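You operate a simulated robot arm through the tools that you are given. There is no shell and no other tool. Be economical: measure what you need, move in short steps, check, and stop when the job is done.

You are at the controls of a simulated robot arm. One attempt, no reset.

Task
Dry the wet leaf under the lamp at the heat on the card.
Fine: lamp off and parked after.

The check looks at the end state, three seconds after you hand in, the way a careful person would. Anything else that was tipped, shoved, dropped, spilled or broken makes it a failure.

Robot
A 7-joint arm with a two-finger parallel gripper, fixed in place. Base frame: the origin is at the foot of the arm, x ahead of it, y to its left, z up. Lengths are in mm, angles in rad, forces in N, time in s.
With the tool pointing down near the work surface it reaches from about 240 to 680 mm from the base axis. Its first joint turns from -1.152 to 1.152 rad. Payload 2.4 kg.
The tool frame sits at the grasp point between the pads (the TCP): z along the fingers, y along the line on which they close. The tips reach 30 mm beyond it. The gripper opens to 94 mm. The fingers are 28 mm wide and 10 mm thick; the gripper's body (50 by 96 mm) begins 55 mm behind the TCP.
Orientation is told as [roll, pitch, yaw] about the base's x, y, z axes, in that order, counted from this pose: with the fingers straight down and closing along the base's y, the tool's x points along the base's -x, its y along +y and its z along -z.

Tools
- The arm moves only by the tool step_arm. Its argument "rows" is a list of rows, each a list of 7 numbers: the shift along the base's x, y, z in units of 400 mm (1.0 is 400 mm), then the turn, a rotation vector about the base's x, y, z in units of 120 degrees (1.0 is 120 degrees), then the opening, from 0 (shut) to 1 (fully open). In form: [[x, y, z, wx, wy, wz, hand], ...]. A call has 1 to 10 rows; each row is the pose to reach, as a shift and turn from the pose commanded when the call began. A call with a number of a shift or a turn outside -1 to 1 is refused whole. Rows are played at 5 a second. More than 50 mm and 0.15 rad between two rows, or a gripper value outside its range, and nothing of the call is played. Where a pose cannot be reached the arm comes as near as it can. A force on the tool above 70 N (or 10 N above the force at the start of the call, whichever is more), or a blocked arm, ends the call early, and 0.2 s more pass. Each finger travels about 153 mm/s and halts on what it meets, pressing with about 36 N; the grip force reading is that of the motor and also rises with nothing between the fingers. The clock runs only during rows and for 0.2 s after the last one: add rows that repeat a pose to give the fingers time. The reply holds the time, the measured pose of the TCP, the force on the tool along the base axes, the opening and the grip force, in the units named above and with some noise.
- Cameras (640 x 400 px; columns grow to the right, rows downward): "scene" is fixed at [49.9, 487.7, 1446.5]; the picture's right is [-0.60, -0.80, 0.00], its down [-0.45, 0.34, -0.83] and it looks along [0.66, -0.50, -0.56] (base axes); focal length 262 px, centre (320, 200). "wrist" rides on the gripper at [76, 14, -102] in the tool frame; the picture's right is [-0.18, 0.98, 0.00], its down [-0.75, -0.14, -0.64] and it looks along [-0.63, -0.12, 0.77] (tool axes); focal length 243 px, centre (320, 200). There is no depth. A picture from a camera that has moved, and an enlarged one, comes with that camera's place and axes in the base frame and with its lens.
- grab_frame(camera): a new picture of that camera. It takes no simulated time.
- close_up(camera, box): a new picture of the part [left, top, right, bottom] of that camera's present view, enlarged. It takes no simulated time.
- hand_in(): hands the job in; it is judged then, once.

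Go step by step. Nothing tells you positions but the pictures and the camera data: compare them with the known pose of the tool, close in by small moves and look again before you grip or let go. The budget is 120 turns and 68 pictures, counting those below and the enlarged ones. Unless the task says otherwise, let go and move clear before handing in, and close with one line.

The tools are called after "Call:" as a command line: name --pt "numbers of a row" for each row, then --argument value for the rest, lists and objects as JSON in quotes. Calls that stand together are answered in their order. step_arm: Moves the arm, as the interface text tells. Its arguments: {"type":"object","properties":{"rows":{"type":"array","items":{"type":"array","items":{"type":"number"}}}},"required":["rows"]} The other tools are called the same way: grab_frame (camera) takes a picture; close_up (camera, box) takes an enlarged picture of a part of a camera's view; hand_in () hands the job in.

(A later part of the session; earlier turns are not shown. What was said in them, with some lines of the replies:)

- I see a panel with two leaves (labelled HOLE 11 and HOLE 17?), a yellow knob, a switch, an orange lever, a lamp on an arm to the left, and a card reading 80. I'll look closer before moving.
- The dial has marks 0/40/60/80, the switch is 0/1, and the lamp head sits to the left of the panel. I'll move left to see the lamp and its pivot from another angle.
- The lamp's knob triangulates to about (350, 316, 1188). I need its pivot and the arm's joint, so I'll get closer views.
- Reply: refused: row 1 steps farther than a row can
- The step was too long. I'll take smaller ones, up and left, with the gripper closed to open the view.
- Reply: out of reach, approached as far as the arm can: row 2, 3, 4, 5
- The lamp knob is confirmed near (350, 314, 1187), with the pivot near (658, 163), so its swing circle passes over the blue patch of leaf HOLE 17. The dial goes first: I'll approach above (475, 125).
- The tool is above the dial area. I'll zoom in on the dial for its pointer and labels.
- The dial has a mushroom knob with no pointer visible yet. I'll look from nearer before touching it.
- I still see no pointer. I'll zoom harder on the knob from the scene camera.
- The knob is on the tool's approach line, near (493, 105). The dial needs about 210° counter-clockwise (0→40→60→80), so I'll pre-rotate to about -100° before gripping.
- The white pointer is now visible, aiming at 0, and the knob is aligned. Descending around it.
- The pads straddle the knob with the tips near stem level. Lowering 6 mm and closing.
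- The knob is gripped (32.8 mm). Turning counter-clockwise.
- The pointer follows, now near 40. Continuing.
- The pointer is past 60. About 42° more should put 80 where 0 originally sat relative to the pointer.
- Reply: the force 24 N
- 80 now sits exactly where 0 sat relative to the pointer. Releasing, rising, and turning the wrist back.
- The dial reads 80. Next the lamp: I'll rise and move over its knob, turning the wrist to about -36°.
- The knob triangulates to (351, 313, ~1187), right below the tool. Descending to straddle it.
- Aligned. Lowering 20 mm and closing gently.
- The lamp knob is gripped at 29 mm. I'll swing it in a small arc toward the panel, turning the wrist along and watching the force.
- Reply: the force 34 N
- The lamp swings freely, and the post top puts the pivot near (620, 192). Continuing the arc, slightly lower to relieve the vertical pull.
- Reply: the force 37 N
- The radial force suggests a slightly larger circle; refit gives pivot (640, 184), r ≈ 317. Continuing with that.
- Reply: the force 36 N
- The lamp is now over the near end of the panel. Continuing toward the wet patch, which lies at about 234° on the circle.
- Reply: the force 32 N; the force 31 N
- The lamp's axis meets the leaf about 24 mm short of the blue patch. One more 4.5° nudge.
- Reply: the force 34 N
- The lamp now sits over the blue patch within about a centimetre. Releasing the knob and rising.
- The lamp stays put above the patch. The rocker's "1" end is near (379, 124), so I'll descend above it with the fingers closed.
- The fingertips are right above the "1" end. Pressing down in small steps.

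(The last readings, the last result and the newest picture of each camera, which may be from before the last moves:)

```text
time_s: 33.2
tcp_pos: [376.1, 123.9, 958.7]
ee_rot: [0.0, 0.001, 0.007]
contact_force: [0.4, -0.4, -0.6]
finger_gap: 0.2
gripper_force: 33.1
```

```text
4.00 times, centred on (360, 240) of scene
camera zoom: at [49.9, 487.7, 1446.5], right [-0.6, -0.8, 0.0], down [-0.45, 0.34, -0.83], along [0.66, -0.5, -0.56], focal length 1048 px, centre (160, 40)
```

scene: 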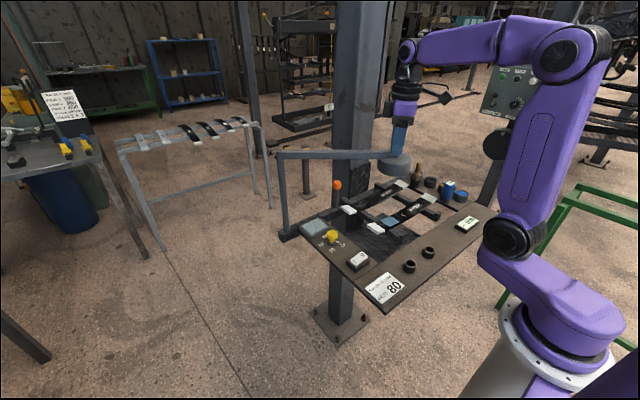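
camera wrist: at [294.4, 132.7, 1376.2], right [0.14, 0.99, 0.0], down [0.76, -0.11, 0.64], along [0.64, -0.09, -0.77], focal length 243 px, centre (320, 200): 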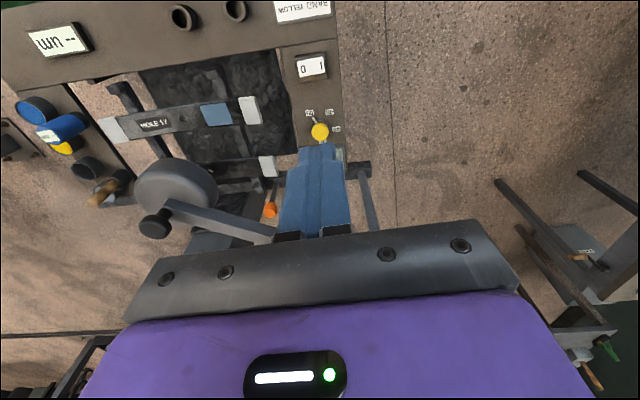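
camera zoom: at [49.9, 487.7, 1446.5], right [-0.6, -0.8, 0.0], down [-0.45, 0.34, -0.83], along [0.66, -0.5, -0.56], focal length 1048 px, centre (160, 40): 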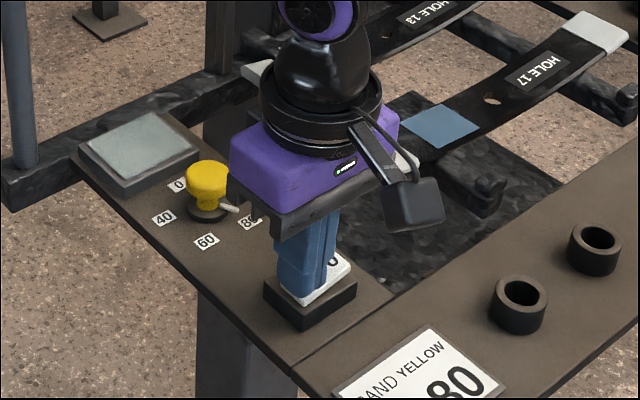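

Call:
step_arm --pt "0 0 -0.008 0 0 0 0" --pt "0 0 -0.016 0 0 0 0" --pt "0 0 -0.024 0 0 0 0"

Call:
close_up --camera "scene" --box '[290, 150, 430, 290]'

```text
time_s: 34.0
tcp_pos: [378.6, 125.1, 951.4]
ee_rot: [0.002, -0.007, 0.004]
contact_force: [-8.5, -3.9, 65.8]
finger_gap: 0.0
gripper_force: 33.3
```

```text
2.86 times, centred on (360, 220) of scene
camera zoom: at [48.9, 487.3, 1446.7], right [-0.6, -0.8, 0.0], down [-0.44, 0.34, -0.83], along [0.66, -0.5, -0.56], focal length 749 px, centre (206, 143)
```

zoom: 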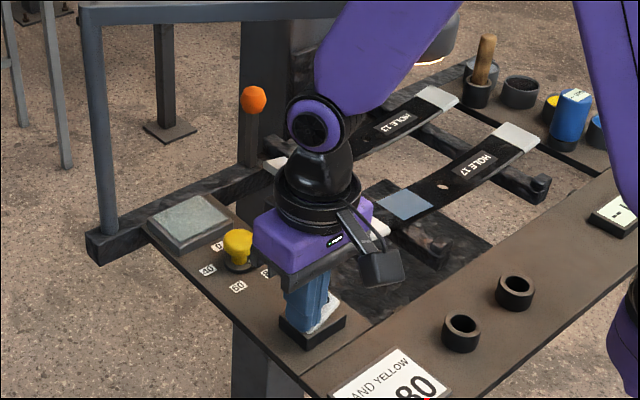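

The lamp's underside is glowing, so it's on. I'll lift off a bit and watch the leaf and display.

Call:
step_arm --pt "0 0 0.05 0 0 0 0" --pt "0 0 0.1 0 0 0 0"

Call:
close_up --camera "scene" --box '[280, 110, 480, 260]'

Call:
grab_frame --camera "wrist"

```text
time_s: 34.6
tcp_pos: [376.3, 125.3, 989.0]
ee_rot: [0.001, 0.0, 0.003]
contact_force: [0.2, 0.1, -0.1]
finger_gap: 0.0
gripper_force: 33.1
```

```text
2.67 times, centred on (380, 185) of scene
camera zoom: at [49.9, 487.7, 1446.5], right [-0.6, -0.8, 0.0], down [-0.45, 0.34, -0.83], along [0.66, -0.5, -0.56], focal length 699 px, centre (160, 240)
```

zoom: 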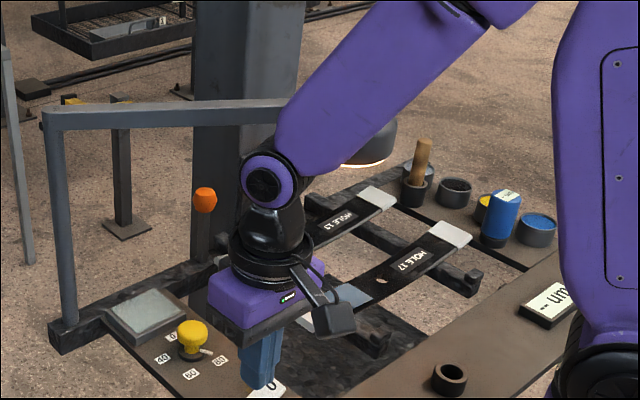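

```text
21 pictures are left
camera wrist: at [300.5, 138.1, 1092.0], right [0.18, 0.98, 0.0], down [0.75, -0.14, 0.64], along [0.63, -0.12, -0.77], focal length 243 px, centre (320, 200)
```

wrist: 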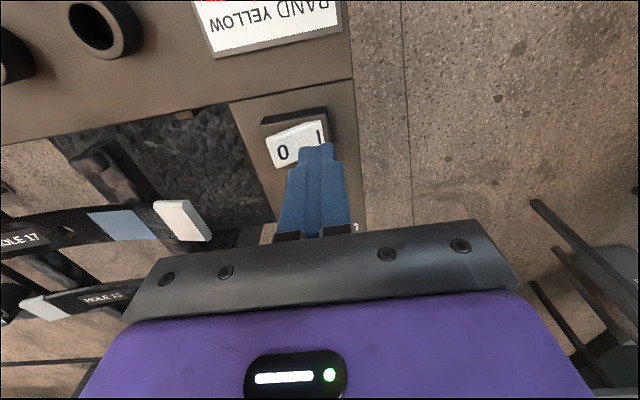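

The lamp is on, at 80, over the leaf. I'll wait, then compare the patch.

Call:
step_arm --pt "0 0 0.05 0 0 0 0" --pt "0 0 0.05 0 0 0 0" --pt "0 0 0.05 0 0 0 0" --pt "0 0 0.05 0 0 0 0" --pt "0 0 0.05 0 0 0 0" --pt "0 0 0.05 0 0 0 0" --pt "0 0 0.05 0 0 0 0" --pt "0 0 0.05 0 0 0 0" --pt "0 0 0.05 0 0 0 0" --pt "0 0 0.05 0 0 0 0"

Call:
step_arm --pt "0 0 0 0 0 0 0" --pt "0 0 0 0 0 0 0" --pt "0 0 0 0 0 0 0" --pt "0 0 0 0 0 0 0" --pt "0 0 0 0 0 0 0" --pt "0 0 0 0 0 0 0" --pt "0 0 0 0 0 0 0" --pt "0 0 0 0 0 0 0" --pt "0 0 0 0 0 0 0" --pt "0 0 0 0 0 0 0"

Call:
grab_frame --camera "wrist"

```text
time_s: 36.8
tcp_pos: [376.6, 124.6, 1008.7]
ee_rot: [0.002, 0.001, 0.006]
contact_force: [-0.2, -0.4, -0.3]
finger_gap: 0.0
gripper_force: 32.7
```

```text
time_s: 39.0
tcp_pos: [377.5, 123.3, 1008.7]
ee_rot: [-0.001, 0.002, 0.005]
contact_force: [-0.1, -0.2, 1.0]
finger_gap: 0.1
gripper_force: 32.9
```

```text
20 pictures are left
camera wrist: at [300.9, 137.9, 1111.2], right [0.18, 0.98, 0.0], down [0.75, -0.14, 0.64], along [0.63, -0.12, -0.77], focal length 243 px, centre (320, 200)
```

wrist: 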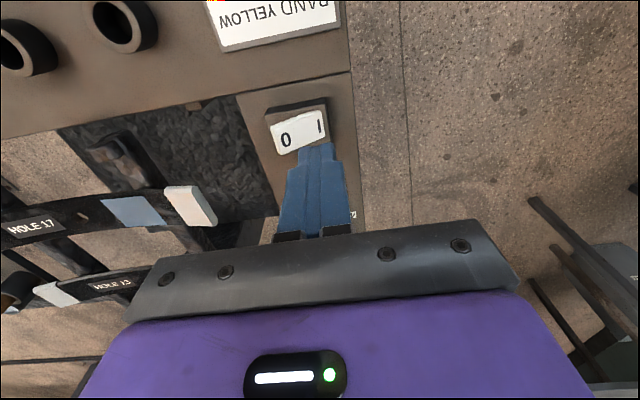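

Something red has appeared on the card's edge. I'll look at the card.

Call:
close_up --camera "scene" --box '[320, 210, 440, 310]'

```text
4.00 times, centred on (380, 260) of scene
camera zoom: at [49.9, 487.7, 1446.5], right [-0.6, -0.8, 0.0], down [-0.45, 0.34, -0.83], along [0.66, -0.5, -0.56], focal length 1048 px, centre (80, -40)
```

zoom: 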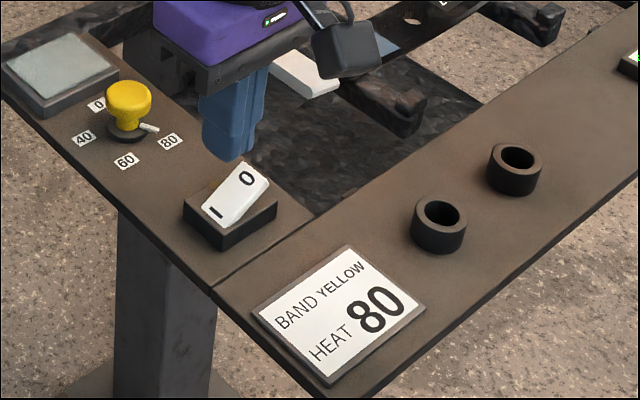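

Those were only image-edge artifacts; the card is unchanged. I'll raise the arm for a clear view of lamp and patch while the drying continues.

Call:
step_arm --pt "0 0.05 0.1 0 0 0 0" --pt "-0.02 0.1 0.2 0 0 0 0" --pt "-0.05 0.15 0.3 0 0 0 0" --pt "-0.08 0.2 0.4 0 0 0 0" --pt "-0.1 0.2 0.5 0 0 0 0" --pt "-0.1 0.2 0.6 0 0 0 0" --pt "-0.1 0.2 0.6 0 0 0 0"

Call:
grab_frame --camera "scene"

Call:
close_up --camera "scene" --box '[340, 130, 460, 240]'

```text
time_s: 40.6
tcp_pos: [340.9, 206.0, 1249.2]
ee_rot: [0.0, -0.002, 0.006]
contact_force: [-0.2, -1.1, -0.1]
finger_gap: 0.2
gripper_force: 33.3
```

```text
18 pictures are left
```

scene: 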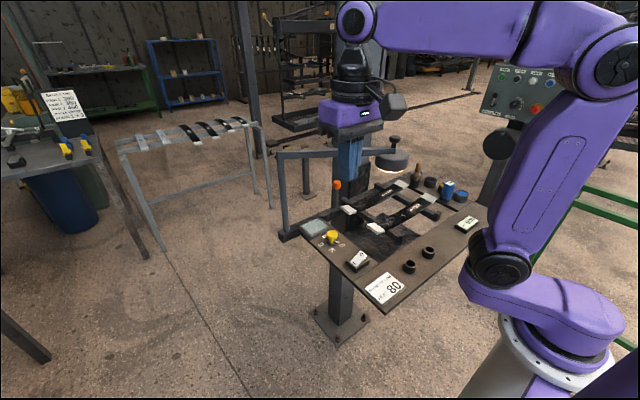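

```text
3.64 times, centred on (400, 185) of scene
camera zoom: at [49.9, 487.7, 1446.5], right [-0.6, -0.8, 0.0], down [-0.45, 0.34, -0.83], along [0.66, -0.5, -0.56], focal length 953 px, centre (29, 254)
```

zoom: 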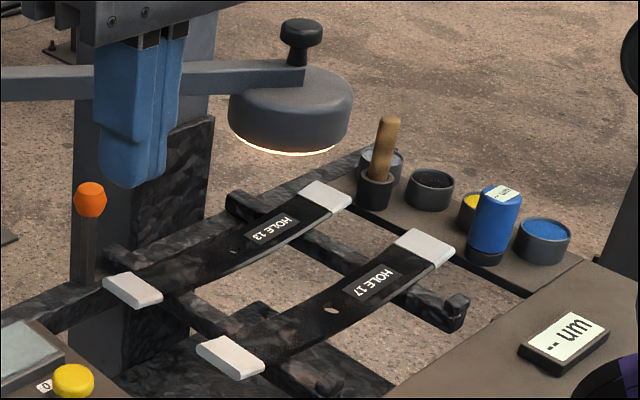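

The blue wet patch is gone, so the leaf is dry. Returning right away to press the "0" end at about (379, 91).

Call:
step_arm --pt "0.0 0 -0.1 0 0 0 0" --pt "0.03 -0.06 -0.2 0 0 0 0" --pt "0.06 -0.13 -0.29 0 0 0 0" --pt "0.09 -0.2 -0.38 0 0 0 0" --pt "0.095 -0.27 -0.47 0 0 0 0" --pt "0.095 -0.287 -0.58 0 0 0 0" --pt "0.095 -0.287 -0.68 0 0 0 0" --pt "0.095 -0.287 -0.705 0 0 0 0"

Call:
close_up --camera "wrist" --box '[220, 60, 420, 220]'

```text
time_s: 42.4
tcp_pos: [377.0, 88.5, 967.9]
ee_rot: [0.0, 0.001, 0.005]
contact_force: [-0.1, -1.6, 1.8]
finger_gap: 0.0
gripper_force: 33.3
```

```text
2.50 times, centred on (320, 140) of wrist
camera zoom: at [301.6, 101.5, 1070.0], right [0.18, 0.98, 0.0], down [0.75, -0.14, 0.64], along [0.63, -0.12, -0.77], focal length 606 px, centre (320, 350)
```

zoom: 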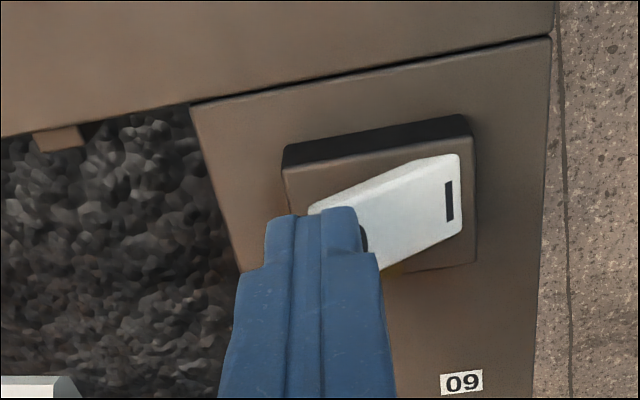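

Slightly past the edge of the "0" end. I'll shift 7 mm toward +y and press.

Call:
step_arm --pt "0.005 0.0175 0 0 0 0 0" --pt "0.005 0.0175 -0.012 0 0 0 0" --pt "0.005 0.0175 -0.024 0 0 0 0" --pt "0.005 0.0175 -0.034 0 0 0 0" --pt "0.005 0.0175 -0.042 0 0 0 0" --pt "0.005 0.0175 -0.05 0 0 0 0"

Call:
close_up --camera "scene" --box '[300, 120, 440, 280]'

```text
time_s: 43.3
tcp_pos: [379.0, 97.6, 961.4]
ee_rot: [-0.001, -0.003, 0.005]
contact_force: [-9.0, -1.7, 32.0]
finger_gap: 0.0
gripper_force: 33.2
stopped in row 4: the force on the tool passed its limit (the readings are from after the stop); the commanded pose is now the measured one
```

```text
2.50 times, centred on (370, 200) of scene
camera zoom: at [49.3, 487.5, 1446.6], right [-0.6, -0.8, 0.0], down [-0.44, 0.34, -0.83], along [0.66, -0.5, -0.56], focal length 655 px, centre (195, 200)
```

zoom: 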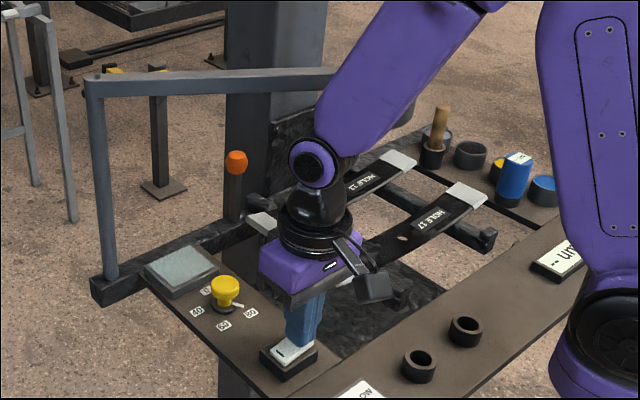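

Force reached the limit; the glow appears gone. Lifting to check.

Call:
step_arm --pt "0 0 0.06 0 0 0 0" --pt "0 0.03 0.16 0 0 0 0" --pt "0 0.08 0.26 0 0 0 0" --pt "0 0.14 0.36 0 0 0 0" --pt "-0.02 0.2 0.46 0 0 0 0" --pt "-0.04 0.25 0.56 0 0 0 0" --pt "-0.06 0.25 0.66 0 0 0 0" --pt "-0.06 0.25 0.72 0 0 0 0"

Call:
close_up --camera "scene" --box '[310, 130, 450, 290]'

Call:
grab_frame --camera "wrist"

```text
time_s: 45.1
tcp_pos: [355.1, 197.9, 1246.8]
ee_rot: [0.0, -0.003, 0.004]
contact_force: [0.3, 0.1, 0.1]
finger_gap: 0.0
gripper_force: 32.9
```

```text
2.50 times, centred on (380, 210) of scene
camera zoom: at [49.9, 487.7, 1446.5], right [-0.6, -0.8, 0.0], down [-0.45, 0.34, -0.83], along [0.66, -0.5, -0.56], focal length 655 px, centre (170, 175)
```

zoom: 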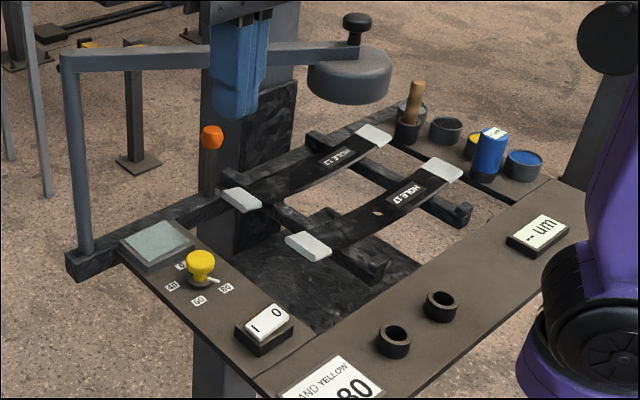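

```text
13 pictures are left
camera wrist: at [278.4, 211.3, 1349.3], right [0.18, 0.98, 0.0], down [0.75, -0.14, 0.64], along [0.63, -0.11, -0.77], focal length 243 px, centre (320, 200)
```

wrist: 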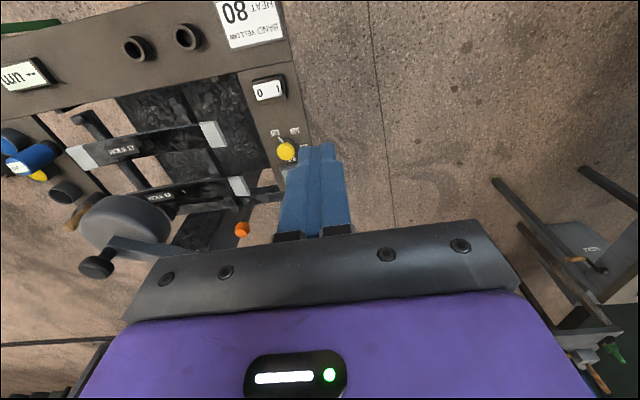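

Lamp off and the rocker back at 0. Now I'll go back to the lamp knob at (460, -72) to park it.

Call:
step_arm --pt "0.02 -0.08 0.07 0 0 0.05 0.2" --pt "0.06 -0.18 0.07 0 0 0.1 0.5" --pt "0.1 -0.28 0.07 0 0 0.155 0.7" --pt "0.14 -0.38 0.07 0 0 0.21 0.7" --pt "0.18 -0.48 0.07 0 0 0.265 0.7" --pt "0.22 -0.58 0.07 0 0 0.32 0.7" --pt "0.262 -0.674 0.07 0 0 0.37 0.7" --pt "0.262 -0.674 0.07 0 0 0.37 0.7"

Call:
grab_frame --camera "wrist"

```text
time_s: 46.9
tcp_pos: [463.5, -71.4, 1276.6]
ee_rot: [0.0, -0.003, 0.78]
contact_force: [0.5, 0.1, -0.3]
finger_gap: 65.9
gripper_force: 0.1
```

```text
12 pictures are left
camera wrist: at [399.7, -115.4, 1378.3], right [-0.56, 0.83, 0.0], down [0.63, 0.43, 0.64], along [0.53, 0.36, -0.76], focal length 243 px, centre (320, 200)
```

wrist: 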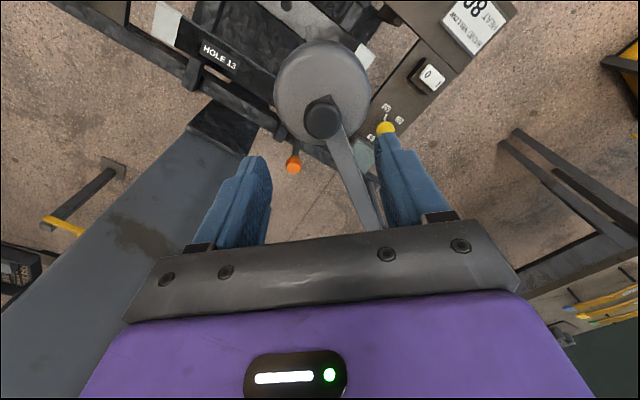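

The knob is centred below. Descending and gripping.

Call:
step_arm --pt "-0.006 0 -0.1 0 0 0 0.7" --pt "-0.008 0 -0.16 0 0 0 0.7" --pt "-0.008 0 -0.204 0 0 0 0.7" --pt "-0.008 0 -0.204 0 0 0 0.3" --pt "-0.008 0 -0.204 0 0 0 0.3"

```text
time_s: 48.1
tcp_pos: [459.8, -70.3, 1194.4]
ee_rot: [-0.001, -0.002, 0.78]
contact_force: [-1.6, -1.3, -2.0]
finger_gap: 29.0
gripper_force: 44.6
```

Gripped. Swinging the lamp back along the fitted circle (centre (642, 188), r 317).

Call:
step_arm --pt "-0.058 0.0423 0 0 0 -0.0433 0.3" --pt "-0.1108 0.0913 0 0 0 -0.0867 0.3" --pt "-0.1585 0.145 0 0 0 -0.13 0.3" --pt "-0.2015 0.2025 0 0 0 -0.1733 0.3" --pt "-0.239 0.264 0 0 0 -0.2167 0.3"

```text
time_s: 49.3
tcp_pos: [359.8, 34.8, 1194.7]
ee_rot: [0.003, 0.007, 0.327]
contact_force: [-14.2, -6.9, -26.8]
finger_gap: 29.0
gripper_force: 44.5
```

Call:
step_arm --pt "-0.0363 0.0625 0 0 0 -0.0433 0.3" --pt "-0.0623 0.13 0 0 0 -0.0867 0.3" --pt "-0.082 0.1995 0 0 0 -0.13 0.3" --pt "-0.0953 0.2708 0 0 0 -0.1733 0.3"

```text
time_s: 50.3
tcp_pos: [323.6, 145.1, 1194.3]
ee_rot: [0.006, -0.006, -0.037]
contact_force: [-19.9, -2.7, 28.0]
finger_gap: 29.4
gripper_force: 44.5
```

Call:
step_arm --pt "-0.0093 0.072 0 0 0 -0.0433 0.3" --pt "-0.0095 0.1445 0 0 0 -0.0867 0.3" --pt "-0.0033 0.2168 0 0 0 -0.13 0.3" --pt "0.0098 0.2883 0 0 0 -0.1733 0.3" --pt "0.029 0.3583 0 0 0 -0.2167 0.3"

Call:
grab_frame --camera "scene"

```text
time_s: 51.5
tcp_pos: [338.0, 283.2, 1191.5]
ee_rot: [-0.001, -0.005, -0.496]
contact_force: [14.2, -4.4, 7.8]
finger_gap: 29.0
gripper_force: 45.6
```

```text
11 pictures are left
```

scene: 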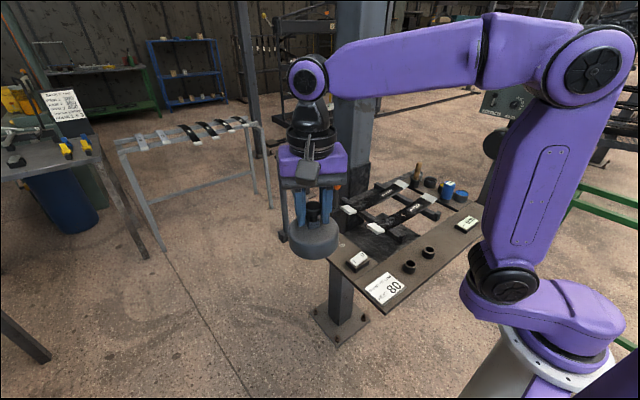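

One last step to the original parked spot (350, 312).

Call:
step_arm --pt "0.015 0.032 0 0 0 -0.022 0.3" --pt "0.031 0.065 0 0 0 -0.045 0.3" --pt "0.031 0.065 0 0 0 -0.045 0.3"

Call:
close_up --camera "scene" --box '[240, 140, 380, 270]'

```text
time_s: 52.3
tcp_pos: [349.1, 310.3, 1192.5]
ee_rot: [-0.006, -0.002, -0.587]
contact_force: [11.8, -5.1, -20.9]
finger_gap: 29.0
gripper_force: 44.8
```

```text
3.08 times, centred on (310, 205) of scene
camera zoom: at [50.5, 487.7, 1446.5], right [-0.6, -0.8, 0.0], down [-0.45, 0.34, -0.83], along [0.66, -0.5, -0.56], focal length 806 px, centre (351, 185)
```

zoom: 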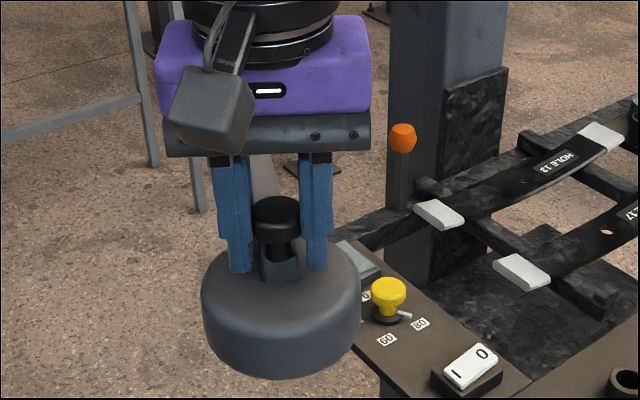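

Within about 2 mm of the original. A last small nudge, then release and rise clear.

Call:
step_arm --pt "0.004 0.009 0 0 0 0 0.3" --pt "0.004 0.009 0 0 0 0 0.3" --pt "0.004 0.009 0 0 0 0 0.7" --pt "0.004 0.009 0 0 0 0 0.7" --pt "0.004 0.009 0.1 0 0 0 0.7" --pt "0.004 0.009 0.2 0 0 0 0.7" --pt "0.0 -0.08 0.22 0 0 0 0.7" --pt "0.0 -0.18 0.22 0 0 0 0.7" --pt "0.02 -0.28 0.22 0 0 0 0.7"

Call:
grab_frame --camera "scene"

Call:
close_up --camera "scene" --box '[250, 130, 350, 270]'

Call:
close_up --camera "scene" --box '[320, 160, 480, 310]'

```text
time_s: 54.3
tcp_pos: [356.0, 199.3, 1284.9]
ee_rot: [0.001, -0.003, -0.586]
contact_force: [-0.6, -0.5, 0.7]
finger_gap: 65.9
gripper_force: 0.1
```

```text
9 pictures are left
```

scene: 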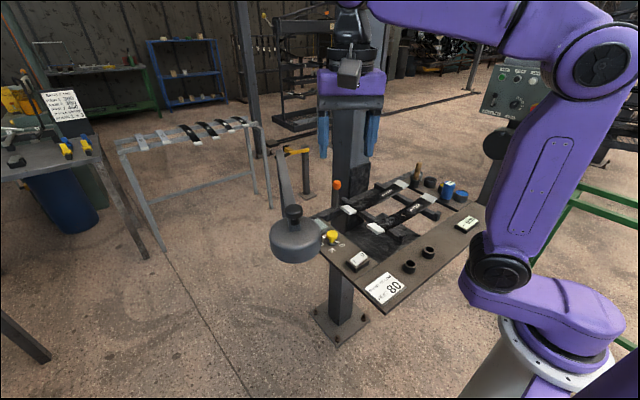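

```text
2.86 times, centred on (300, 200) of scene
camera zoom: at [49.9, 487.7, 1446.5], right [-0.6, -0.8, 0.0], down [-0.45, 0.34, -0.83], along [0.66, -0.5, -0.56], focal length 749 px, centre (377, 200)
```

zoom: 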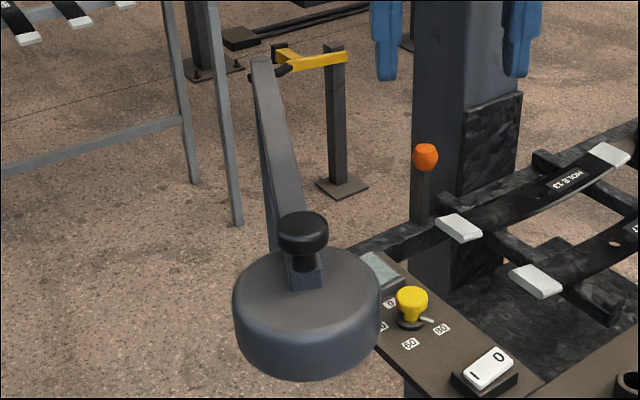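

```text
2.67 times, centred on (400, 235) of scene
camera zoom: at [49.9, 487.7, 1446.5], right [-0.6, -0.8, 0.0], down [-0.45, 0.34, -0.83], along [0.66, -0.5, -0.56], focal length 699 px, centre (107, 107)
```

zoom: 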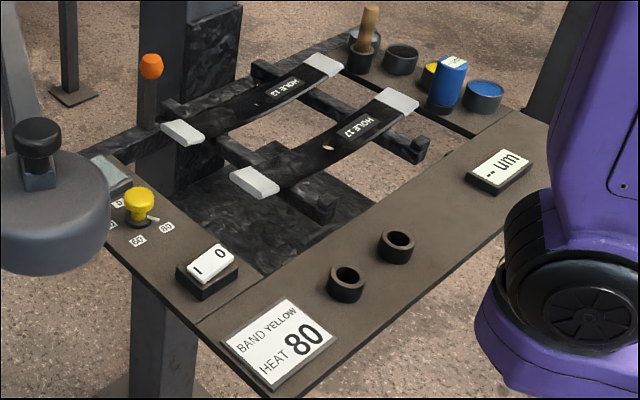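

The lamp is parked exactly where it started and off, the rocker is at 0, the dial at 80, the leaf's wet patch is gone and nothing else has moved. Handing in.

Call:
hand_in

```text
The job is handed in.
```

I dried the wet leaf (HOLE 17) under the lamp at heat 80, then switched the lamp off and parked it back where it started, with nothing else disturbed.
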